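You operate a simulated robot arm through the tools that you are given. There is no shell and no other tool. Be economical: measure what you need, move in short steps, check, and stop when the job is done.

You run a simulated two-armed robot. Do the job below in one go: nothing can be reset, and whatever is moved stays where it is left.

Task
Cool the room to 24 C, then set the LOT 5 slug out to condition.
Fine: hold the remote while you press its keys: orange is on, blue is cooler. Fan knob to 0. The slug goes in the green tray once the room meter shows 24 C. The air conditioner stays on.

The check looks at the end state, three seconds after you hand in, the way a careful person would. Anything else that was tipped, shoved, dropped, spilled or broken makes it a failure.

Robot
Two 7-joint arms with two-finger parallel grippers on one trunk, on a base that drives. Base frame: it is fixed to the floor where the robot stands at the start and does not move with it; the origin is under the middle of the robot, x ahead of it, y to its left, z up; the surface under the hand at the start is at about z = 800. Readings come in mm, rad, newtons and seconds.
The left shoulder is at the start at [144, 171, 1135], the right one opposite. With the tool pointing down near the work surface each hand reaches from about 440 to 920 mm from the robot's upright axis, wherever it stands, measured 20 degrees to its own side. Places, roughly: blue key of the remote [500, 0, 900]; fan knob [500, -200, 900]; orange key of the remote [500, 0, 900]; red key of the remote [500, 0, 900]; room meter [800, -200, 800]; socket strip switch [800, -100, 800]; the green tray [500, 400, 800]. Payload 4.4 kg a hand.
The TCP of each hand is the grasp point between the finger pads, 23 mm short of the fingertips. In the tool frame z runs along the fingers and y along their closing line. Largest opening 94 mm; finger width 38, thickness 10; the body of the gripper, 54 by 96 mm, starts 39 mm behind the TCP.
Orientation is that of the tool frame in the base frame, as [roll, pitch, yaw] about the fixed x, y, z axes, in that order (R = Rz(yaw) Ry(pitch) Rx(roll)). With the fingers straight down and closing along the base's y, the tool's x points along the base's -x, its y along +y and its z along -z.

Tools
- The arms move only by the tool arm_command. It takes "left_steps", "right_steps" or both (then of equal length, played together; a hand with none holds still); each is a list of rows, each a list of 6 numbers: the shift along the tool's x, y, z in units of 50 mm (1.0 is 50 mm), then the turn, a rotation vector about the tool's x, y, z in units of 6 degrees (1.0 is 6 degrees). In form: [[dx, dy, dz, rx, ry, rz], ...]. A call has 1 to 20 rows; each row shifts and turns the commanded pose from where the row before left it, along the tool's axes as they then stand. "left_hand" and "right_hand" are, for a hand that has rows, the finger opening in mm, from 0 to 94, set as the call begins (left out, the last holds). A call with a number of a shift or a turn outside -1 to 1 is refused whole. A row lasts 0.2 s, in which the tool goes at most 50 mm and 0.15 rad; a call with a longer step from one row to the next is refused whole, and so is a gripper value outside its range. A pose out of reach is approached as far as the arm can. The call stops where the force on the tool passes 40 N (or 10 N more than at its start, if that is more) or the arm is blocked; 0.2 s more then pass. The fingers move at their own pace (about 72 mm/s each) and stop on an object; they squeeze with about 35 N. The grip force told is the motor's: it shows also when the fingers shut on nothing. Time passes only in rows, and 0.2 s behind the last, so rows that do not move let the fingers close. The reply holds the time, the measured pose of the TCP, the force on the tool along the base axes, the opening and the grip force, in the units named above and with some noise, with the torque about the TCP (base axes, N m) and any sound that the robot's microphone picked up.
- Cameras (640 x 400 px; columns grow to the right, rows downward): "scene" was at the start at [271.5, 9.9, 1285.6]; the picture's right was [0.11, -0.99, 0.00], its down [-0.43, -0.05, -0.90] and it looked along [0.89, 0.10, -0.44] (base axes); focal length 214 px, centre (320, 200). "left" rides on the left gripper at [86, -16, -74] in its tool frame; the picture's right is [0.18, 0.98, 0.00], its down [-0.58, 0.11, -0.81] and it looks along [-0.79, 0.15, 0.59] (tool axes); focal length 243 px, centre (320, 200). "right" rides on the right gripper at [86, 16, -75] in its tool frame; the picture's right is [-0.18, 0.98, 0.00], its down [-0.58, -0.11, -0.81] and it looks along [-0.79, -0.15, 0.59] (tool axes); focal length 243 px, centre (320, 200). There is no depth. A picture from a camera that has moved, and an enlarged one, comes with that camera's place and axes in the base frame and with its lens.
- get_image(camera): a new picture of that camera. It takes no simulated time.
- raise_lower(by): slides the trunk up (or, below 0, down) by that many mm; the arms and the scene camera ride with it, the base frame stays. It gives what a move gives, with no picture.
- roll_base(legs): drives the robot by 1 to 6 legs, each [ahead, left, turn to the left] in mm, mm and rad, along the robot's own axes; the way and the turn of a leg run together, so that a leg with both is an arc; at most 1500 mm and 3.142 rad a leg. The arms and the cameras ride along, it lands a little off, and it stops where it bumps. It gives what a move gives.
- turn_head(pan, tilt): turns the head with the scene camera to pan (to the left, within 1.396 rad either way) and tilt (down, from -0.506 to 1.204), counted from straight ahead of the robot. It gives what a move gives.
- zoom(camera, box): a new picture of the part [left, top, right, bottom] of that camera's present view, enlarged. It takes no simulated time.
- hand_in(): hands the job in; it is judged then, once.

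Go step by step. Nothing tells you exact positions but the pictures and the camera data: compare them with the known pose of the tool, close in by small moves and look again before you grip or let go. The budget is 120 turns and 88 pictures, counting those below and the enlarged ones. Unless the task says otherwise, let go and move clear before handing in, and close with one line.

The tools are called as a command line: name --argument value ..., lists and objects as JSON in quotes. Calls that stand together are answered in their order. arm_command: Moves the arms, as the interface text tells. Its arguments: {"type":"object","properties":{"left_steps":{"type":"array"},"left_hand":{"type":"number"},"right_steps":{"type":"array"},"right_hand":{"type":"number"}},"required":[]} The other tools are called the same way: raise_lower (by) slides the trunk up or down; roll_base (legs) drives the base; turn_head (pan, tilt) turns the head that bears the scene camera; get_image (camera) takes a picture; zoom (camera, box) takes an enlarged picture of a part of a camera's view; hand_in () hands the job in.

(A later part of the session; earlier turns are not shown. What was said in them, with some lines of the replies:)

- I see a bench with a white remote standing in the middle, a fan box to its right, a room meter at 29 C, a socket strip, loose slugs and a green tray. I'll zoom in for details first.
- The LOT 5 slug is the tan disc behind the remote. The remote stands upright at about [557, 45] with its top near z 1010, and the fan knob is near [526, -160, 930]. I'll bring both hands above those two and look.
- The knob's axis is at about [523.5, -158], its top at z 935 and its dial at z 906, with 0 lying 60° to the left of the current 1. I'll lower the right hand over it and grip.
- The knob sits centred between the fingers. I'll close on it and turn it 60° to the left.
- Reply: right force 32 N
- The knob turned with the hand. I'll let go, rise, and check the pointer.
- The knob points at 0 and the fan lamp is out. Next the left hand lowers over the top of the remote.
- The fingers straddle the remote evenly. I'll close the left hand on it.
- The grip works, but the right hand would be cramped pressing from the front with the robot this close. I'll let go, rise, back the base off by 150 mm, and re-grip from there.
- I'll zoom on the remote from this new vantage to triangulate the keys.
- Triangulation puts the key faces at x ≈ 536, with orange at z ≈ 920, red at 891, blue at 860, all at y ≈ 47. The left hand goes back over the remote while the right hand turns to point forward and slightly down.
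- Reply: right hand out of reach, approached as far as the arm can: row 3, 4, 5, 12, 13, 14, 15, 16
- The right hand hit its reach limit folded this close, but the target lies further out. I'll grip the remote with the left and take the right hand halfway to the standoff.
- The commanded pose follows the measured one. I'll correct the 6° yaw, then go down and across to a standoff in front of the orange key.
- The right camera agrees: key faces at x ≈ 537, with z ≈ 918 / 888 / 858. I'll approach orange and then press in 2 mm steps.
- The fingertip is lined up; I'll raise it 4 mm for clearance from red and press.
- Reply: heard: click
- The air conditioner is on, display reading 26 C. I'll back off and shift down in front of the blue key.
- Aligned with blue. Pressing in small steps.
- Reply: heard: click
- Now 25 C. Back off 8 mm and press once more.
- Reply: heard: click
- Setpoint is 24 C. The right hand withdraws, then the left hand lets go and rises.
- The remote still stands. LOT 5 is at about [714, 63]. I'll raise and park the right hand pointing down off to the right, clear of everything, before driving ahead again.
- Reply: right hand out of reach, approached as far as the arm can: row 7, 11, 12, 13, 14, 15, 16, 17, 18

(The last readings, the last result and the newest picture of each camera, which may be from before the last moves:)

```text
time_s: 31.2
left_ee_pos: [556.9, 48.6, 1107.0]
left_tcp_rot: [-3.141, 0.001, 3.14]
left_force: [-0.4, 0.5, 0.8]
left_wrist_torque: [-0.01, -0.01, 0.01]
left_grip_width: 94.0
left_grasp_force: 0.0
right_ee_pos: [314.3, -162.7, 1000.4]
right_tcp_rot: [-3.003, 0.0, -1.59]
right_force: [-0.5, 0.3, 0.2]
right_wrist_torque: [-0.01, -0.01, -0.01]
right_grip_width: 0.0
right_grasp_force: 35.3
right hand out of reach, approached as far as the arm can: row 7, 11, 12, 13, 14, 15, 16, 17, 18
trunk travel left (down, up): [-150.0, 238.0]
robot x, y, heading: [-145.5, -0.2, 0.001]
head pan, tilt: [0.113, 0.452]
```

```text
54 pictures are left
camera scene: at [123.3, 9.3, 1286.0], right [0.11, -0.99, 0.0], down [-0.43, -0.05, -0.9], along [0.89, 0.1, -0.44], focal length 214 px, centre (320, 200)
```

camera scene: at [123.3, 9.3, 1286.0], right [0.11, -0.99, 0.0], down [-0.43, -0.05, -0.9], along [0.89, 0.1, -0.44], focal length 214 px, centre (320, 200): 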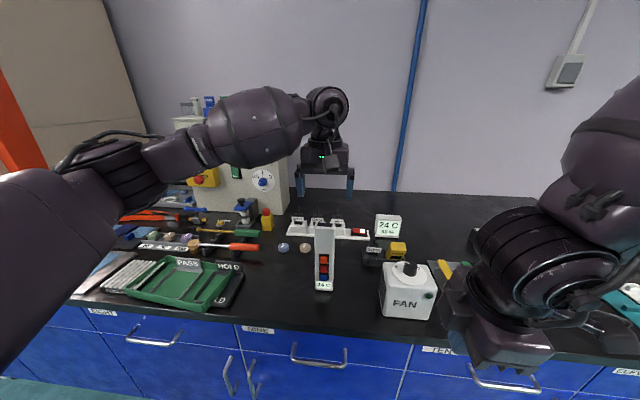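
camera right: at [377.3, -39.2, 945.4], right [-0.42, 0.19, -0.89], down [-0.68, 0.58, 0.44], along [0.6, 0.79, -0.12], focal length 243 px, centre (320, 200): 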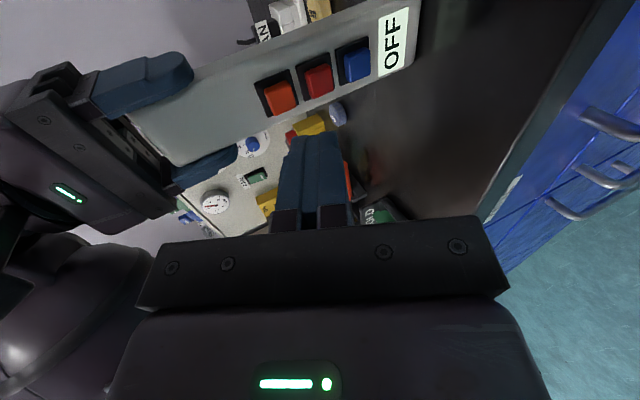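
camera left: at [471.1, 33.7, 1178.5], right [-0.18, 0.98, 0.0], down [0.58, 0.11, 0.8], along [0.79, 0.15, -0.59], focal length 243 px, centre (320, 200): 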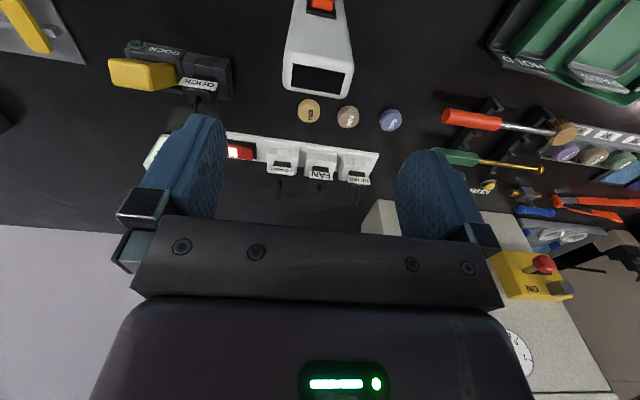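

The meter now appears to read 24 C. I'll raise the right hand, then drive 120 mm ahead.

arm_command --right_steps '[[0, 0, -0.8, 0, 0, 0], [0, 0, -0.8, 0, 0, 0], [0, 0, -0.4, 0, 0, 0], [0, 0, 0, 0, 0, 0]]'

zoom --camera "scene" --box '[270, 180, 430, 300]'

roll_base --legs '[[120, 0, 0]]'

get_image --camera "scene"

get_image --camera "left"

```text
time_s: 32.2
left_ee_pos: [557.0, 47.2, 1103.9]
left_tcp_rot: [3.139, -0.002, 3.141]
left_force: [0.2, 0.2, 0.1]
left_wrist_torque: [0.05, 0.01, -0.01]
left_grip_width: 93.9
left_grasp_force: 0.0
right_ee_pos: [301.0, -141.9, 1072.2]
right_tcp_rot: [-3.037, -0.006, -1.579]
right_force: [-0.4, 0.3, 1.6]
right_wrist_torque: [-0.05, 0.04, -0.01]
right_grip_width: 0.0
right_grasp_force: 35.2
right hand out of reach, approached as far as the arm can: row 1, 2
trunk travel left (down, up): [-150.0, 238.0]
robot x, y, heading: [-146.8, 1.0, -0.0]
head pan, tilt: [0.113, 0.452]
```

```text
3.33 times, centred on (350, 240) of scene
camera zoom: at [125.6, 8.2, 1285.2], right [0.11, -0.99, 0.0], down [-0.44, -0.05, -0.9], along [0.89, 0.1, -0.44], focal length 715 px, centre (220, 67)
```

zoom: 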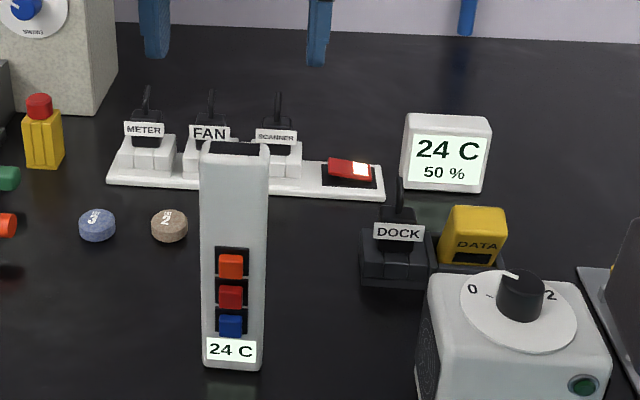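

```text
time_s: 33.4
left_ee_pos: [674.9, 48.6, 1105.8]
left_tcp_rot: [3.141, 0.001, -3.14]
left_force: [0.2, 0.0, -0.5]
left_wrist_torque: [0.0, 0.02, -0.02]
left_grip_width: 94.1
left_grasp_force: 0.1
right_ee_pos: [419.0, -139.8, 1074.1]
right_tcp_rot: [-3.03, 0.0, -1.576]
right_force: [0.7, -0.9, 0.5]
right_wrist_torque: [0.0, 0.04, -0.03]
right_grip_width: 0.0
right_grasp_force: 35.5
trunk travel left (down, up): [-150.0, 238.0]
robot x, y, heading: [-30.6, -1.7, -0.003]
head pan, tilt: [0.113, 0.452]
```

```text
52 pictures are left
camera scene: at [242.3, 9.5, 1285.7], right [0.11, -0.99, 0.0], down [-0.43, -0.05, -0.9], along [0.89, 0.1, -0.44], focal length 214 px, centre (320, 200)
```

scene: 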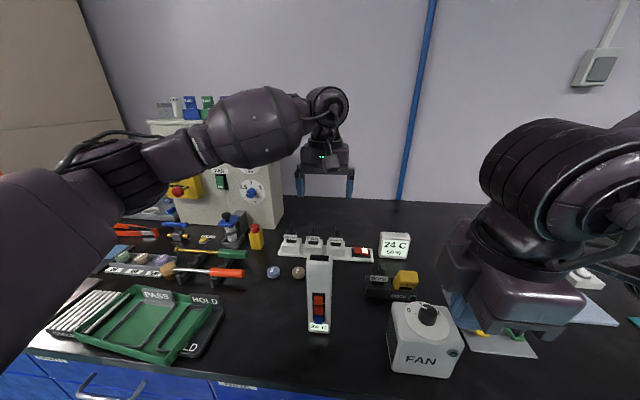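

```text
51 pictures are left
camera left: at [588.2, 33.6, 1179.7], right [-0.18, 0.98, 0.0], down [0.58, 0.11, 0.81], along [0.79, 0.15, -0.59], focal length 243 px, centre (320, 200)
```

left: 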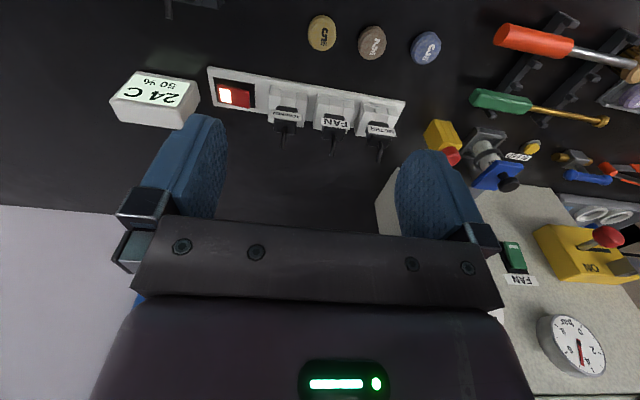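

The meter reads 24 C and the remote, knob and strip look right. The left hand now goes down above the LOT 5 slug at about [713, 61].

arm_command --left_steps '[[-0.38, 0.12, 0.5, 0, 0, 0], [-0.38, 0.12, 0.5, 0, 0, 0], [0, 0, 0.9, 0, 0, 0], [0, 0, 0.9, 0, 0, 0], [0, 0, 0.9, 0, 0, 0], [0, 0, 0.9, 0, 0, 0], [0, 0, 0.3, 0, 0, 0], [0, 0, 0, 0, 0, 0]]' --left_hand 62

get_image --camera "left"

zoom --camera "scene" --box '[240, 200, 400, 340]'

```text
time_s: 35.2
left_ee_pos: [710.8, 60.3, 859.5]
left_tcp_rot: [3.141, 0.001, 3.141]
left_force: [0.6, 0.7, 0.2]
left_wrist_torque: [-0.01, -0.01, 0.0]
left_grip_width: 61.7
left_grasp_force: 0.0
right_ee_pos: [417.9, -139.6, 1075.1]
right_tcp_rot: [-3.029, 0.0, -1.575]
right_force: [-0.3, 0.0, 0.0]
right_wrist_torque: [0.02, 0.01, -0.01]
right_grip_width: 0.0
right_grasp_force: 35.5
trunk travel left (down, up): [-150.0, 238.0]
robot x, y, heading: [-30.6, 3.4, -0.001]
head pan, tilt: [0.113, 0.452]
```

```text
50 pictures are left
camera left: at [624.7, 45.3, 932.8], right [-0.18, 0.98, 0.0], down [0.58, 0.11, 0.81], along [0.79, 0.15, -0.59], focal length 243 px, centre (320, 200)
```

left: 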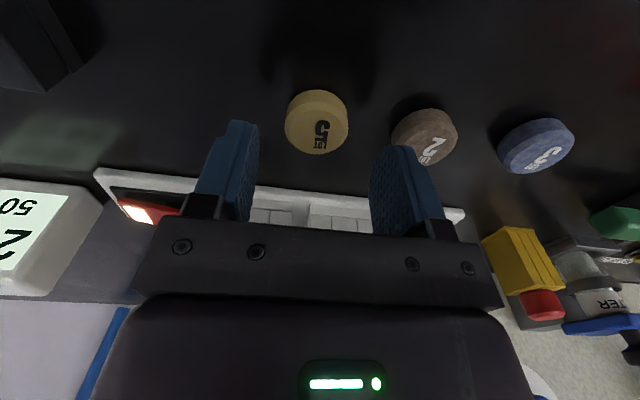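

```text
2.86 times, centred on (320, 270) of scene
camera zoom: at [242.0, 9.5, 1285.7], right [0.11, -0.99, 0.0], down [-0.43, -0.05, -0.9], along [0.89, 0.1, -0.44], focal length 613 px, centre (320, 0)
```

zoom: 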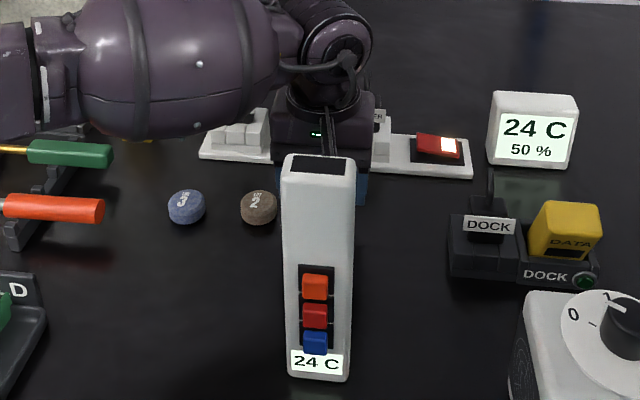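

The slug is centred between the fingers. I'll lower to just above the bench and grip.

arm_command --left_steps '[[-0.02, 0, 0.3, 0, 0, 0], [0, 0, 0.2, 0, 0, 0], [0, 0, 0.1, 0, 0, 0], [0, 0, 0, 0, 0, 0]]'

get_image --camera "left"

```text
time_s: 36.2
left_ee_pos: [712.2, 59.8, 831.0]
left_tcp_rot: [-3.14, -0.001, 3.141]
left_force: [0.1, 0.0, -1.3]
left_wrist_torque: [-0.06, -0.02, 0.01]
left_grip_width: 62.1
left_grasp_force: 0.2
right_ee_pos: [417.9, -139.1, 1075.4]
right_tcp_rot: [-3.031, 0.0, -1.574]
right_force: [1.0, -0.4, -0.2]
right_wrist_torque: [0.02, 0.01, 0.0]
right_grip_width: 0.2
right_grasp_force: 35.2
trunk travel left (down, up): [-150.0, 238.0]
robot x, y, heading: [-33.8, -2.4, -0.004]
head pan, tilt: [0.113, 0.452]
```

```text
48 pictures are left
camera left: at [626.2, 45.3, 904.0], right [-0.18, 0.98, 0.0], down [0.58, 0.11, 0.81], along [0.79, 0.15, -0.59], focal length 243 px, centre (320, 200)
```

left: 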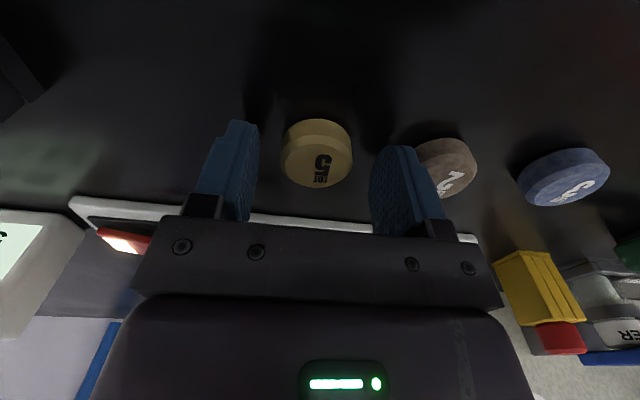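

arm_command --left_steps '[[0.02, 0, 0.04, 0, 0, 0], [0, 0, 0, 0, 0, 0], [0, 0, 0, 0, 0, 0], [0, 0, 0, 0, 0, 0]]' --left_hand 0

arm_command --left_steps '[[0, 0, -0.3, 0, 0, 0], [0, 0, -0.8, 0, 0, 0], [0, 0, -0.9, 0, 0, 0], [0, 0, -0.9, 0, 0, 0], [0, 0, -0.9, 0, 0, 0], [0, 0, -0.9, 0, 0, 0], [0, 0, 0, 0, 0, 0]]'

get_image --camera "left"

turn_head --pan 0.6 --tilt 0.75

get_image --camera "scene"

```text
time_s: 37.2
left_ee_pos: [713.1, 59.7, 828.6]
left_tcp_rot: [-3.141, -0.001, 3.141]
left_force: [1.1, -1.3, 3.9]
left_wrist_torque: [-0.1, -0.05, -0.06]
left_grip_width: 35.1
left_grasp_force: 35.0
right_ee_pos: [417.9, -140.3, 1074.4]
right_tcp_rot: [-3.029, 0.0, -1.575]
right_force: [0.1, -0.5, -0.3]
right_wrist_torque: [0.01, 0.0, 0.02]
right_grip_width: 0.0
right_grasp_force: 34.7
trunk travel left (down, up): [-150.0, 238.0]
robot x, y, heading: [-28.2, -1.0, -0.001]
head pan, tilt: [0.113, 0.452]
```

```text
time_s: 38.8
left_ee_pos: [713.7, 60.6, 1064.8]
left_tcp_rot: [-3.141, -0.001, -3.14]
left_force: [0.7, 0.5, -0.2]
left_wrist_torque: [-0.01, 0.03, 0.03]
left_grip_width: 35.2
left_grasp_force: 35.2
right_ee_pos: [418.9, -138.9, 1074.2]
right_tcp_rot: [-3.031, 0.001, -1.575]
right_force: [-0.6, -0.1, -0.1]
right_wrist_torque: [0.0, -0.04, 0.01]
right_grip_width: 0.0
right_grasp_force: 34.5
trunk travel left (down, up): [-150.0, 238.0]
robot x, y, heading: [-31.0, -2.9, -0.001]
head pan, tilt: [0.113, 0.452]
```

```text
47 pictures are left
camera left: at [627.5, 44.9, 1138.0], right [-0.18, 0.98, 0.0], down [0.58, 0.11, 0.81], along [0.79, 0.15, -0.59], focal length 243 px, centre (320, 200)
```

left: 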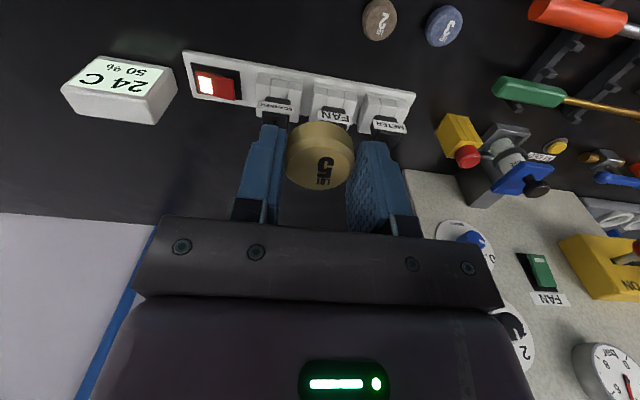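

```text
time_s: 39.7
left_ee_pos: [713.1, 59.9, 1064.8]
left_tcp_rot: [3.141, 0.001, -3.14]
left_force: [0.2, -0.2, -0.4]
left_wrist_torque: [-0.01, 0.02, -0.02]
left_grip_width: 35.0
left_grasp_force: 34.6
right_ee_pos: [418.1, -140.7, 1073.8]
right_tcp_rot: [-3.029, 0.0, -1.576]
right_force: [0.2, -0.4, -0.2]
right_wrist_torque: [0.07, 0.0, 0.01]
right_grip_width: 0.0
right_grasp_force: 34.7
trunk travel left (down, up): [-150.0, 238.0]
robot x, y, heading: [-28.5, -1.9, -0.004]
head pan, tilt: [0.6, 0.75]
```

```text
46 pictures are left
camera scene: at [219.3, 45.9, 1259.4], right [0.56, -0.83, 0.0], down [-0.56, -0.38, -0.73], along [0.6, 0.41, -0.68], focal length 214 px, centre (320, 200)
```

scene: 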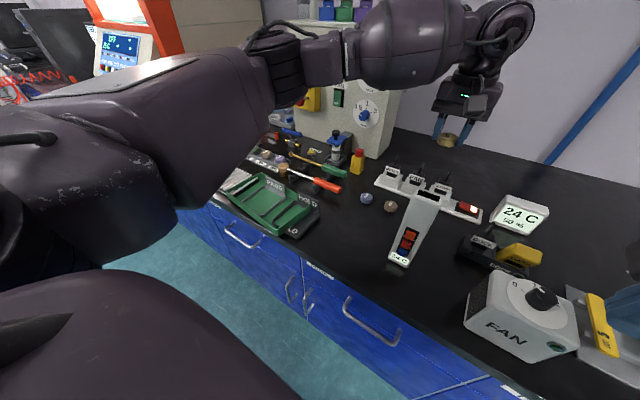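

The slug is in hand. I'll zoom in on the green tray to choose the spot.

zoom --camera "scene" --box '[200, 140, 340, 250]'

```text
3.64 times, centred on (270, 195) of scene
camera zoom: at [219.3, 45.9, 1259.4], right [0.56, -0.83, 0.0], down [-0.56, -0.38, -0.73], along [0.6, 0.41, -0.68], focal length 780 px, centre (502, 218)
```

zoom: 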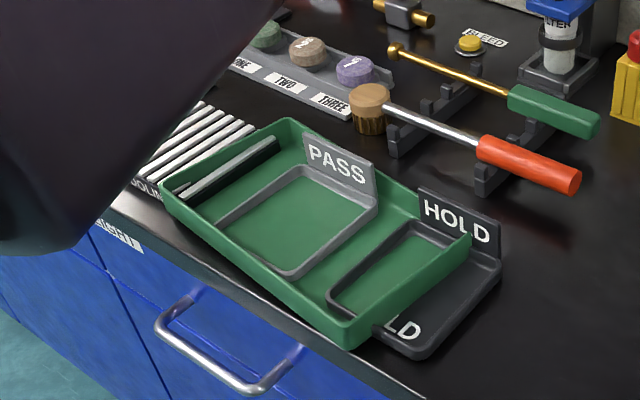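

The tray is about 240 × 130 mm around [522, 441]; its clear flat floor centre is near [519, 457]. I'll carry the slug above it at height.

arm_command --left_steps '[[0.43, 0.878, 0, 0, 0, 0], [0.43, 0.878, 0, 0, 0, 0], [0.43, 0.878, 0, 0, 0, 0], [0.43, 0.878, 0, 0, 0, 0], [0.43, 0.878, 0, 0, 0, 0], [0.43, 0.878, 0, 0, 0, 0], [0.43, 0.878, 0, 0, 0, 0], [0.43, 0.878, 0, 0, 0, 0], [0.43, 0.878, 0, 0, 0, 0], [0, 0, 0.8, 0, 0, 0], [0, 0, 0.8, 0, 0, 0], [0, 0, 0, 0, 0, 0]]'

get_image --camera "left"

get_image --camera "scene"

```text
time_s: 42.3
left_ee_pos: [520.6, 453.7, 979.8]
left_tcp_rot: [3.141, 0.002, -3.14]
left_force: [0.1, -0.3, -0.6]
left_wrist_torque: [-0.01, -0.01, 0.0]
left_grip_width: 35.1
left_grasp_force: 35.1
right_ee_pos: [417.7, -139.5, 1075.5]
right_tcp_rot: [-3.029, 0.0, -1.576]
right_force: [-1.3, -0.6, -0.3]
right_wrist_torque: [-0.01, -0.01, -0.01]
right_grip_width: 0.0
right_grasp_force: 35.0
trunk travel left (down, up): [-150.0, 238.0]
robot x, y, heading: [-27.9, -0.0, -0.002]
head pan, tilt: [0.6, 0.75]
```

```text
44 pictures are left
camera left: at [433.8, 439.0, 1054.8], right [-0.18, 0.98, 0.0], down [0.58, 0.11, 0.81], along [0.79, 0.15, -0.59], focal length 243 px, centre (320, 200)
```

left: 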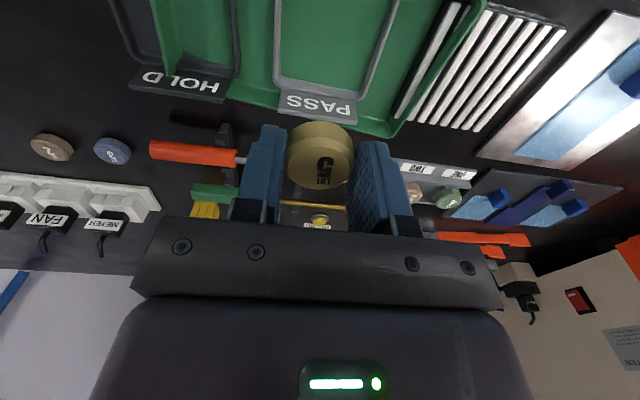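

```text
43 pictures are left
camera scene: at [218.9, 45.7, 1259.6], right [0.56, -0.83, 0.0], down [-0.56, -0.38, -0.73], along [0.6, 0.41, -0.68], focal length 214 px, centre (320, 200)
```

scene: 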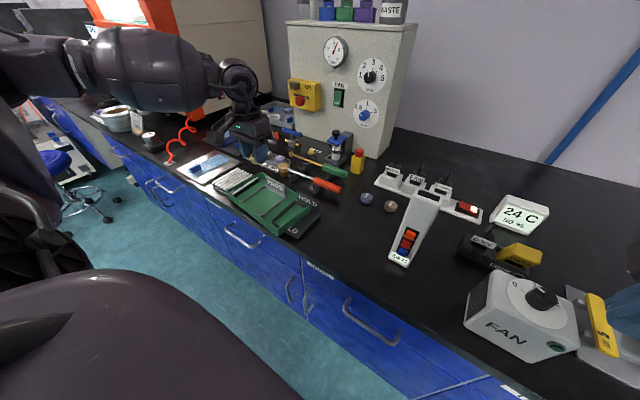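

The tray is right below. I'll shift 10 mm left, come down to z 870 and look.

arm_command --left_steps '[[0, 0.2, 0.4, 0, 0, 0], [0, 0, 0.8, 0, 0, 0], [0, 0, 0.8, 0, 0, 0], [0, 0, 0.2, 0, 0, 0], [0, 0, 0, 0, 0, 0]]'

get_image --camera "left"

zoom --camera "scene" --box '[200, 120, 340, 250]'

```text
time_s: 43.5
left_ee_pos: [518.7, 467.0, 874.4]
left_tcp_rot: [-3.141, 0.0, 3.139]
left_force: [0.0, -0.2, -0.8]
left_wrist_torque: [0.01, -0.01, 0.01]
left_grip_width: 34.8
left_grasp_force: 35.3
right_ee_pos: [419.2, -139.3, 1075.1]
right_tcp_rot: [-3.031, 0.001, -1.575]
right_force: [-0.2, 0.3, -0.6]
right_wrist_torque: [0.01, 0.0, 0.0]
right_grip_width: 0.2
right_grasp_force: 35.1
trunk travel left (down, up): [-150.0, 238.0]
robot x, y, heading: [-30.1, 2.9, 0.001]
head pan, tilt: [0.6, 0.75]
```

```text
42 pictures are left
camera left: at [432.4, 451.4, 947.4], right [-0.18, 0.98, 0.0], down [0.58, 0.11, 0.81], along [0.79, 0.15, -0.59], focal length 243 px, centre (320, 200)
```

left: 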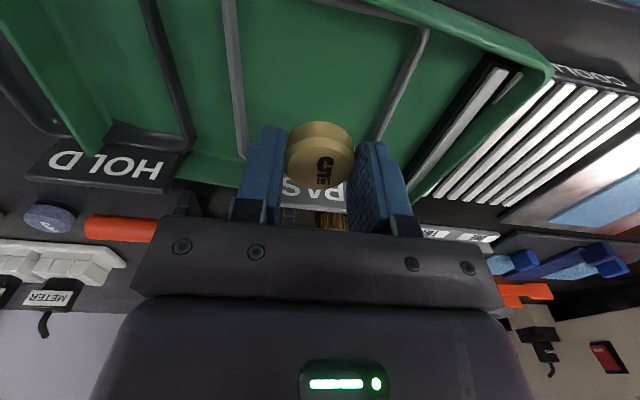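

```text
3.08 times, centred on (270, 185) of scene
camera zoom: at [219.2, 46.0, 1259.4], right [0.56, -0.83, 0.0], down [-0.56, -0.38, -0.73], along [0.6, 0.41, -0.68], focal length 660 px, centre (474, 246)
```

zoom: 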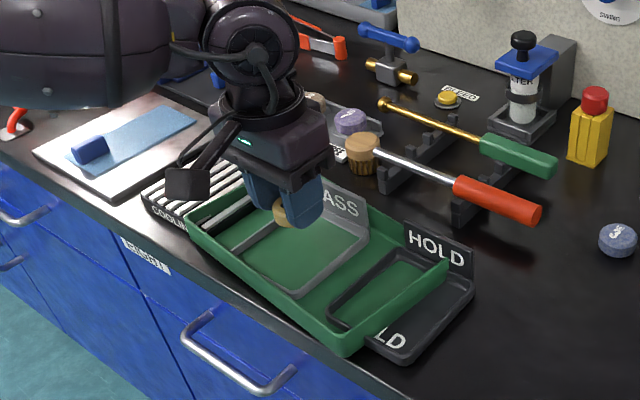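

The slug's landing spot is centred on the clear floor. Lowering slowly.

arm_command --left_steps '[[0, 0, 0.3, 0, 0, 0], [0, 0, 0.3, 0, 0, 0], [0, 0, 0.06, 0, 0, 0], [0, 0, 0.06, 0, 0, 0], [0, 0, 0.04, 0, 0, 0], [0, 0, 0, 0, 0, 0]]'

get_image --camera "left"

```text
time_s: 44.9
left_ee_pos: [519.6, 465.8, 836.7]
left_tcp_rot: [-3.14, 0.002, 3.141]
left_force: [-0.9, 0.9, 7.0]
left_wrist_torque: [0.05, 0.16, 0.0]
left_grip_width: 35.1
left_grasp_force: 35.4
right_ee_pos: [418.3, -139.1, 1075.3]
right_tcp_rot: [-3.028, 0.0, -1.576]
right_force: [-0.7, 0.0, 0.5]
right_wrist_torque: [-0.02, -0.01, -0.01]
right_grip_width: 0.0
right_grasp_force: 34.3
trunk travel left (down, up): [-150.0, 238.0]
robot x, y, heading: [-30.4, -2.7, 0.003]
head pan, tilt: [0.6, 0.75]
```

```text
40 pictures are left
camera left: at [432.5, 450.7, 910.0], right [-0.18, 0.98, 0.0], down [0.58, 0.11, 0.81], along [0.79, 0.15, -0.59], focal length 243 px, centre (320, 200)
```

left: 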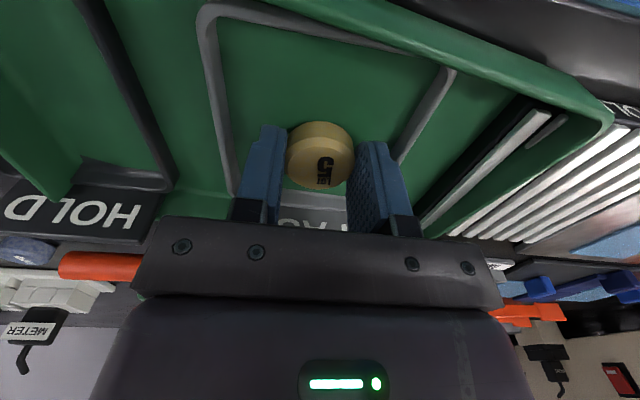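

Contact with 7 N: the slug is on the tray floor. I'll open slightly and rise straight up.

arm_command --left_steps '[[0, 0, 0, 0, 0, 0], [0, 0, 0, 0, 0, 0], [0, 0, -0.2, 0, 0, 0], [0, 0, -0.6, 0, 0, 0], [0, 0, -0.9, 0, 0, 0], [0, 0, -0.9, 0, 0, 0], [0, 0, -0.9, 0, 0, 0], [0, 0, -0.9, 0, 0, 0], [0, 0, 0, 0, 0, 0]]' --left_hand 46

get_image --camera "left"

zoom --camera "scene" --box '[200, 120, 340, 250]'

```text
time_s: 46.9
left_ee_pos: [518.6, 464.4, 1053.9]
left_tcp_rot: [3.142, -0.002, -3.14]
left_force: [1.0, 0.2, 0.1]
left_wrist_torque: [0.0, 0.0, -0.04]
left_grip_width: 46.2
left_grasp_force: 0.0
right_ee_pos: [418.8, -139.3, 1073.3]
right_tcp_rot: [-3.028, 0.001, -1.576]
right_force: [0.5, -0.6, -0.7]
right_wrist_torque: [0.02, 0.03, 0.02]
right_grip_width: 0.0
right_grasp_force: 35.4
trunk travel left (down, up): [-150.0, 238.0]
robot x, y, heading: [-27.0, 2.5, -0.004]
head pan, tilt: [0.6, 0.75]
```

```text
39 pictures are left
camera left: at [432.3, 449.6, 1127.5], right [-0.18, 0.98, 0.0], down [0.58, 0.11, 0.81], along [0.79, 0.15, -0.59], focal length 243 px, centre (320, 200)
```

left: 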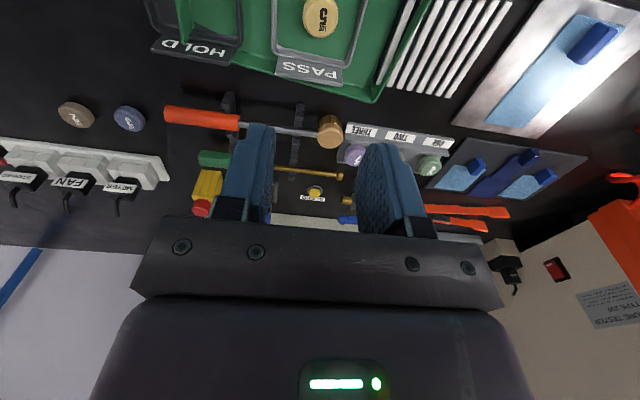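

```text
3.08 times, centred on (270, 185) of scene
camera zoom: at [219.8, 46.2, 1259.1], right [0.56, -0.83, 0.0], down [-0.56, -0.38, -0.73], along [0.6, 0.41, -0.68], focal length 660 px, centre (474, 246)
```

zoom: 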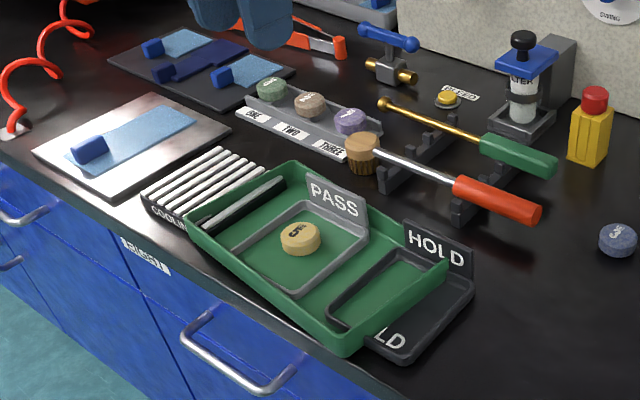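

The slug rests flat in the green tray. One last check on the meter, remote and knob.

zoom --camera "scene" --box '[350, 150, 640, 370]'

```text
1.82 times, centred on (495, 260) of scene
camera zoom: at [219.8, 46.2, 1259.1], right [0.56, -0.83, 0.0], down [-0.56, -0.38, -0.73], along [0.6, 0.41, -0.68], focal length 390 px, centre (2, 91)
```

zoom: 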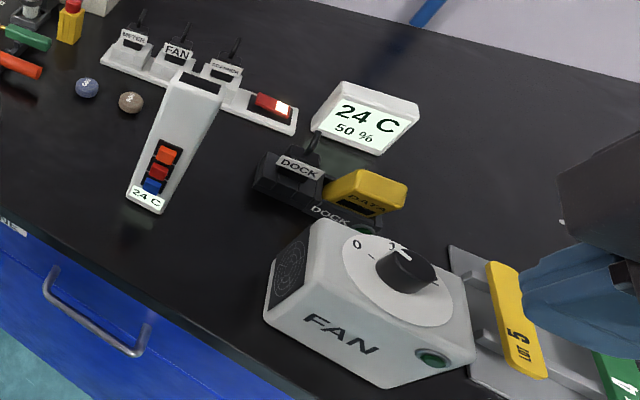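

I'll zoom in on the knob, since the pointer is hard to read from here.

zoom --camera "scene" --box '[520, 260, 600, 320]'

```text
6.67 times, centred on (560, 290) of scene
camera zoom: at [219.8, 46.2, 1259.1], right [0.56, -0.83, 0.0], down [-0.56, -0.38, -0.73], along [0.6, 0.41, -0.68], focal length 1430 px, centre (-1280, -400)
```

zoom: 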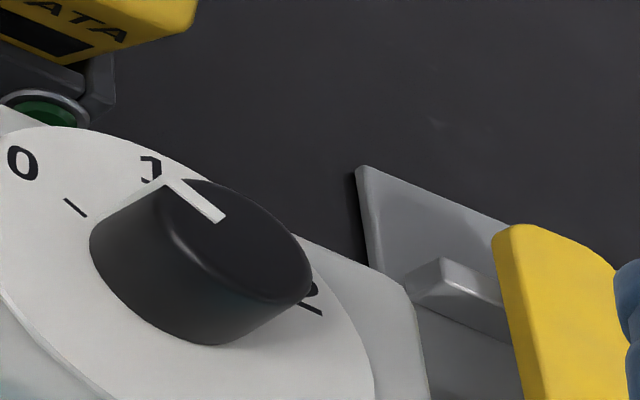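

The pointer is parallel to the 0 tick and the fan lamp is dark. The meter and remote both show 24 C, the slug is in the green tray, and both hands are clear, so I'm handing in.

hand_in

```text
The job is handed in.
```

The air conditioner is on and set to 24 C, the room meter reads 24 C, the fan knob is at 0, and the LOT 5 slug lies in the green tray, inside its PASS frame; the job is handed in.
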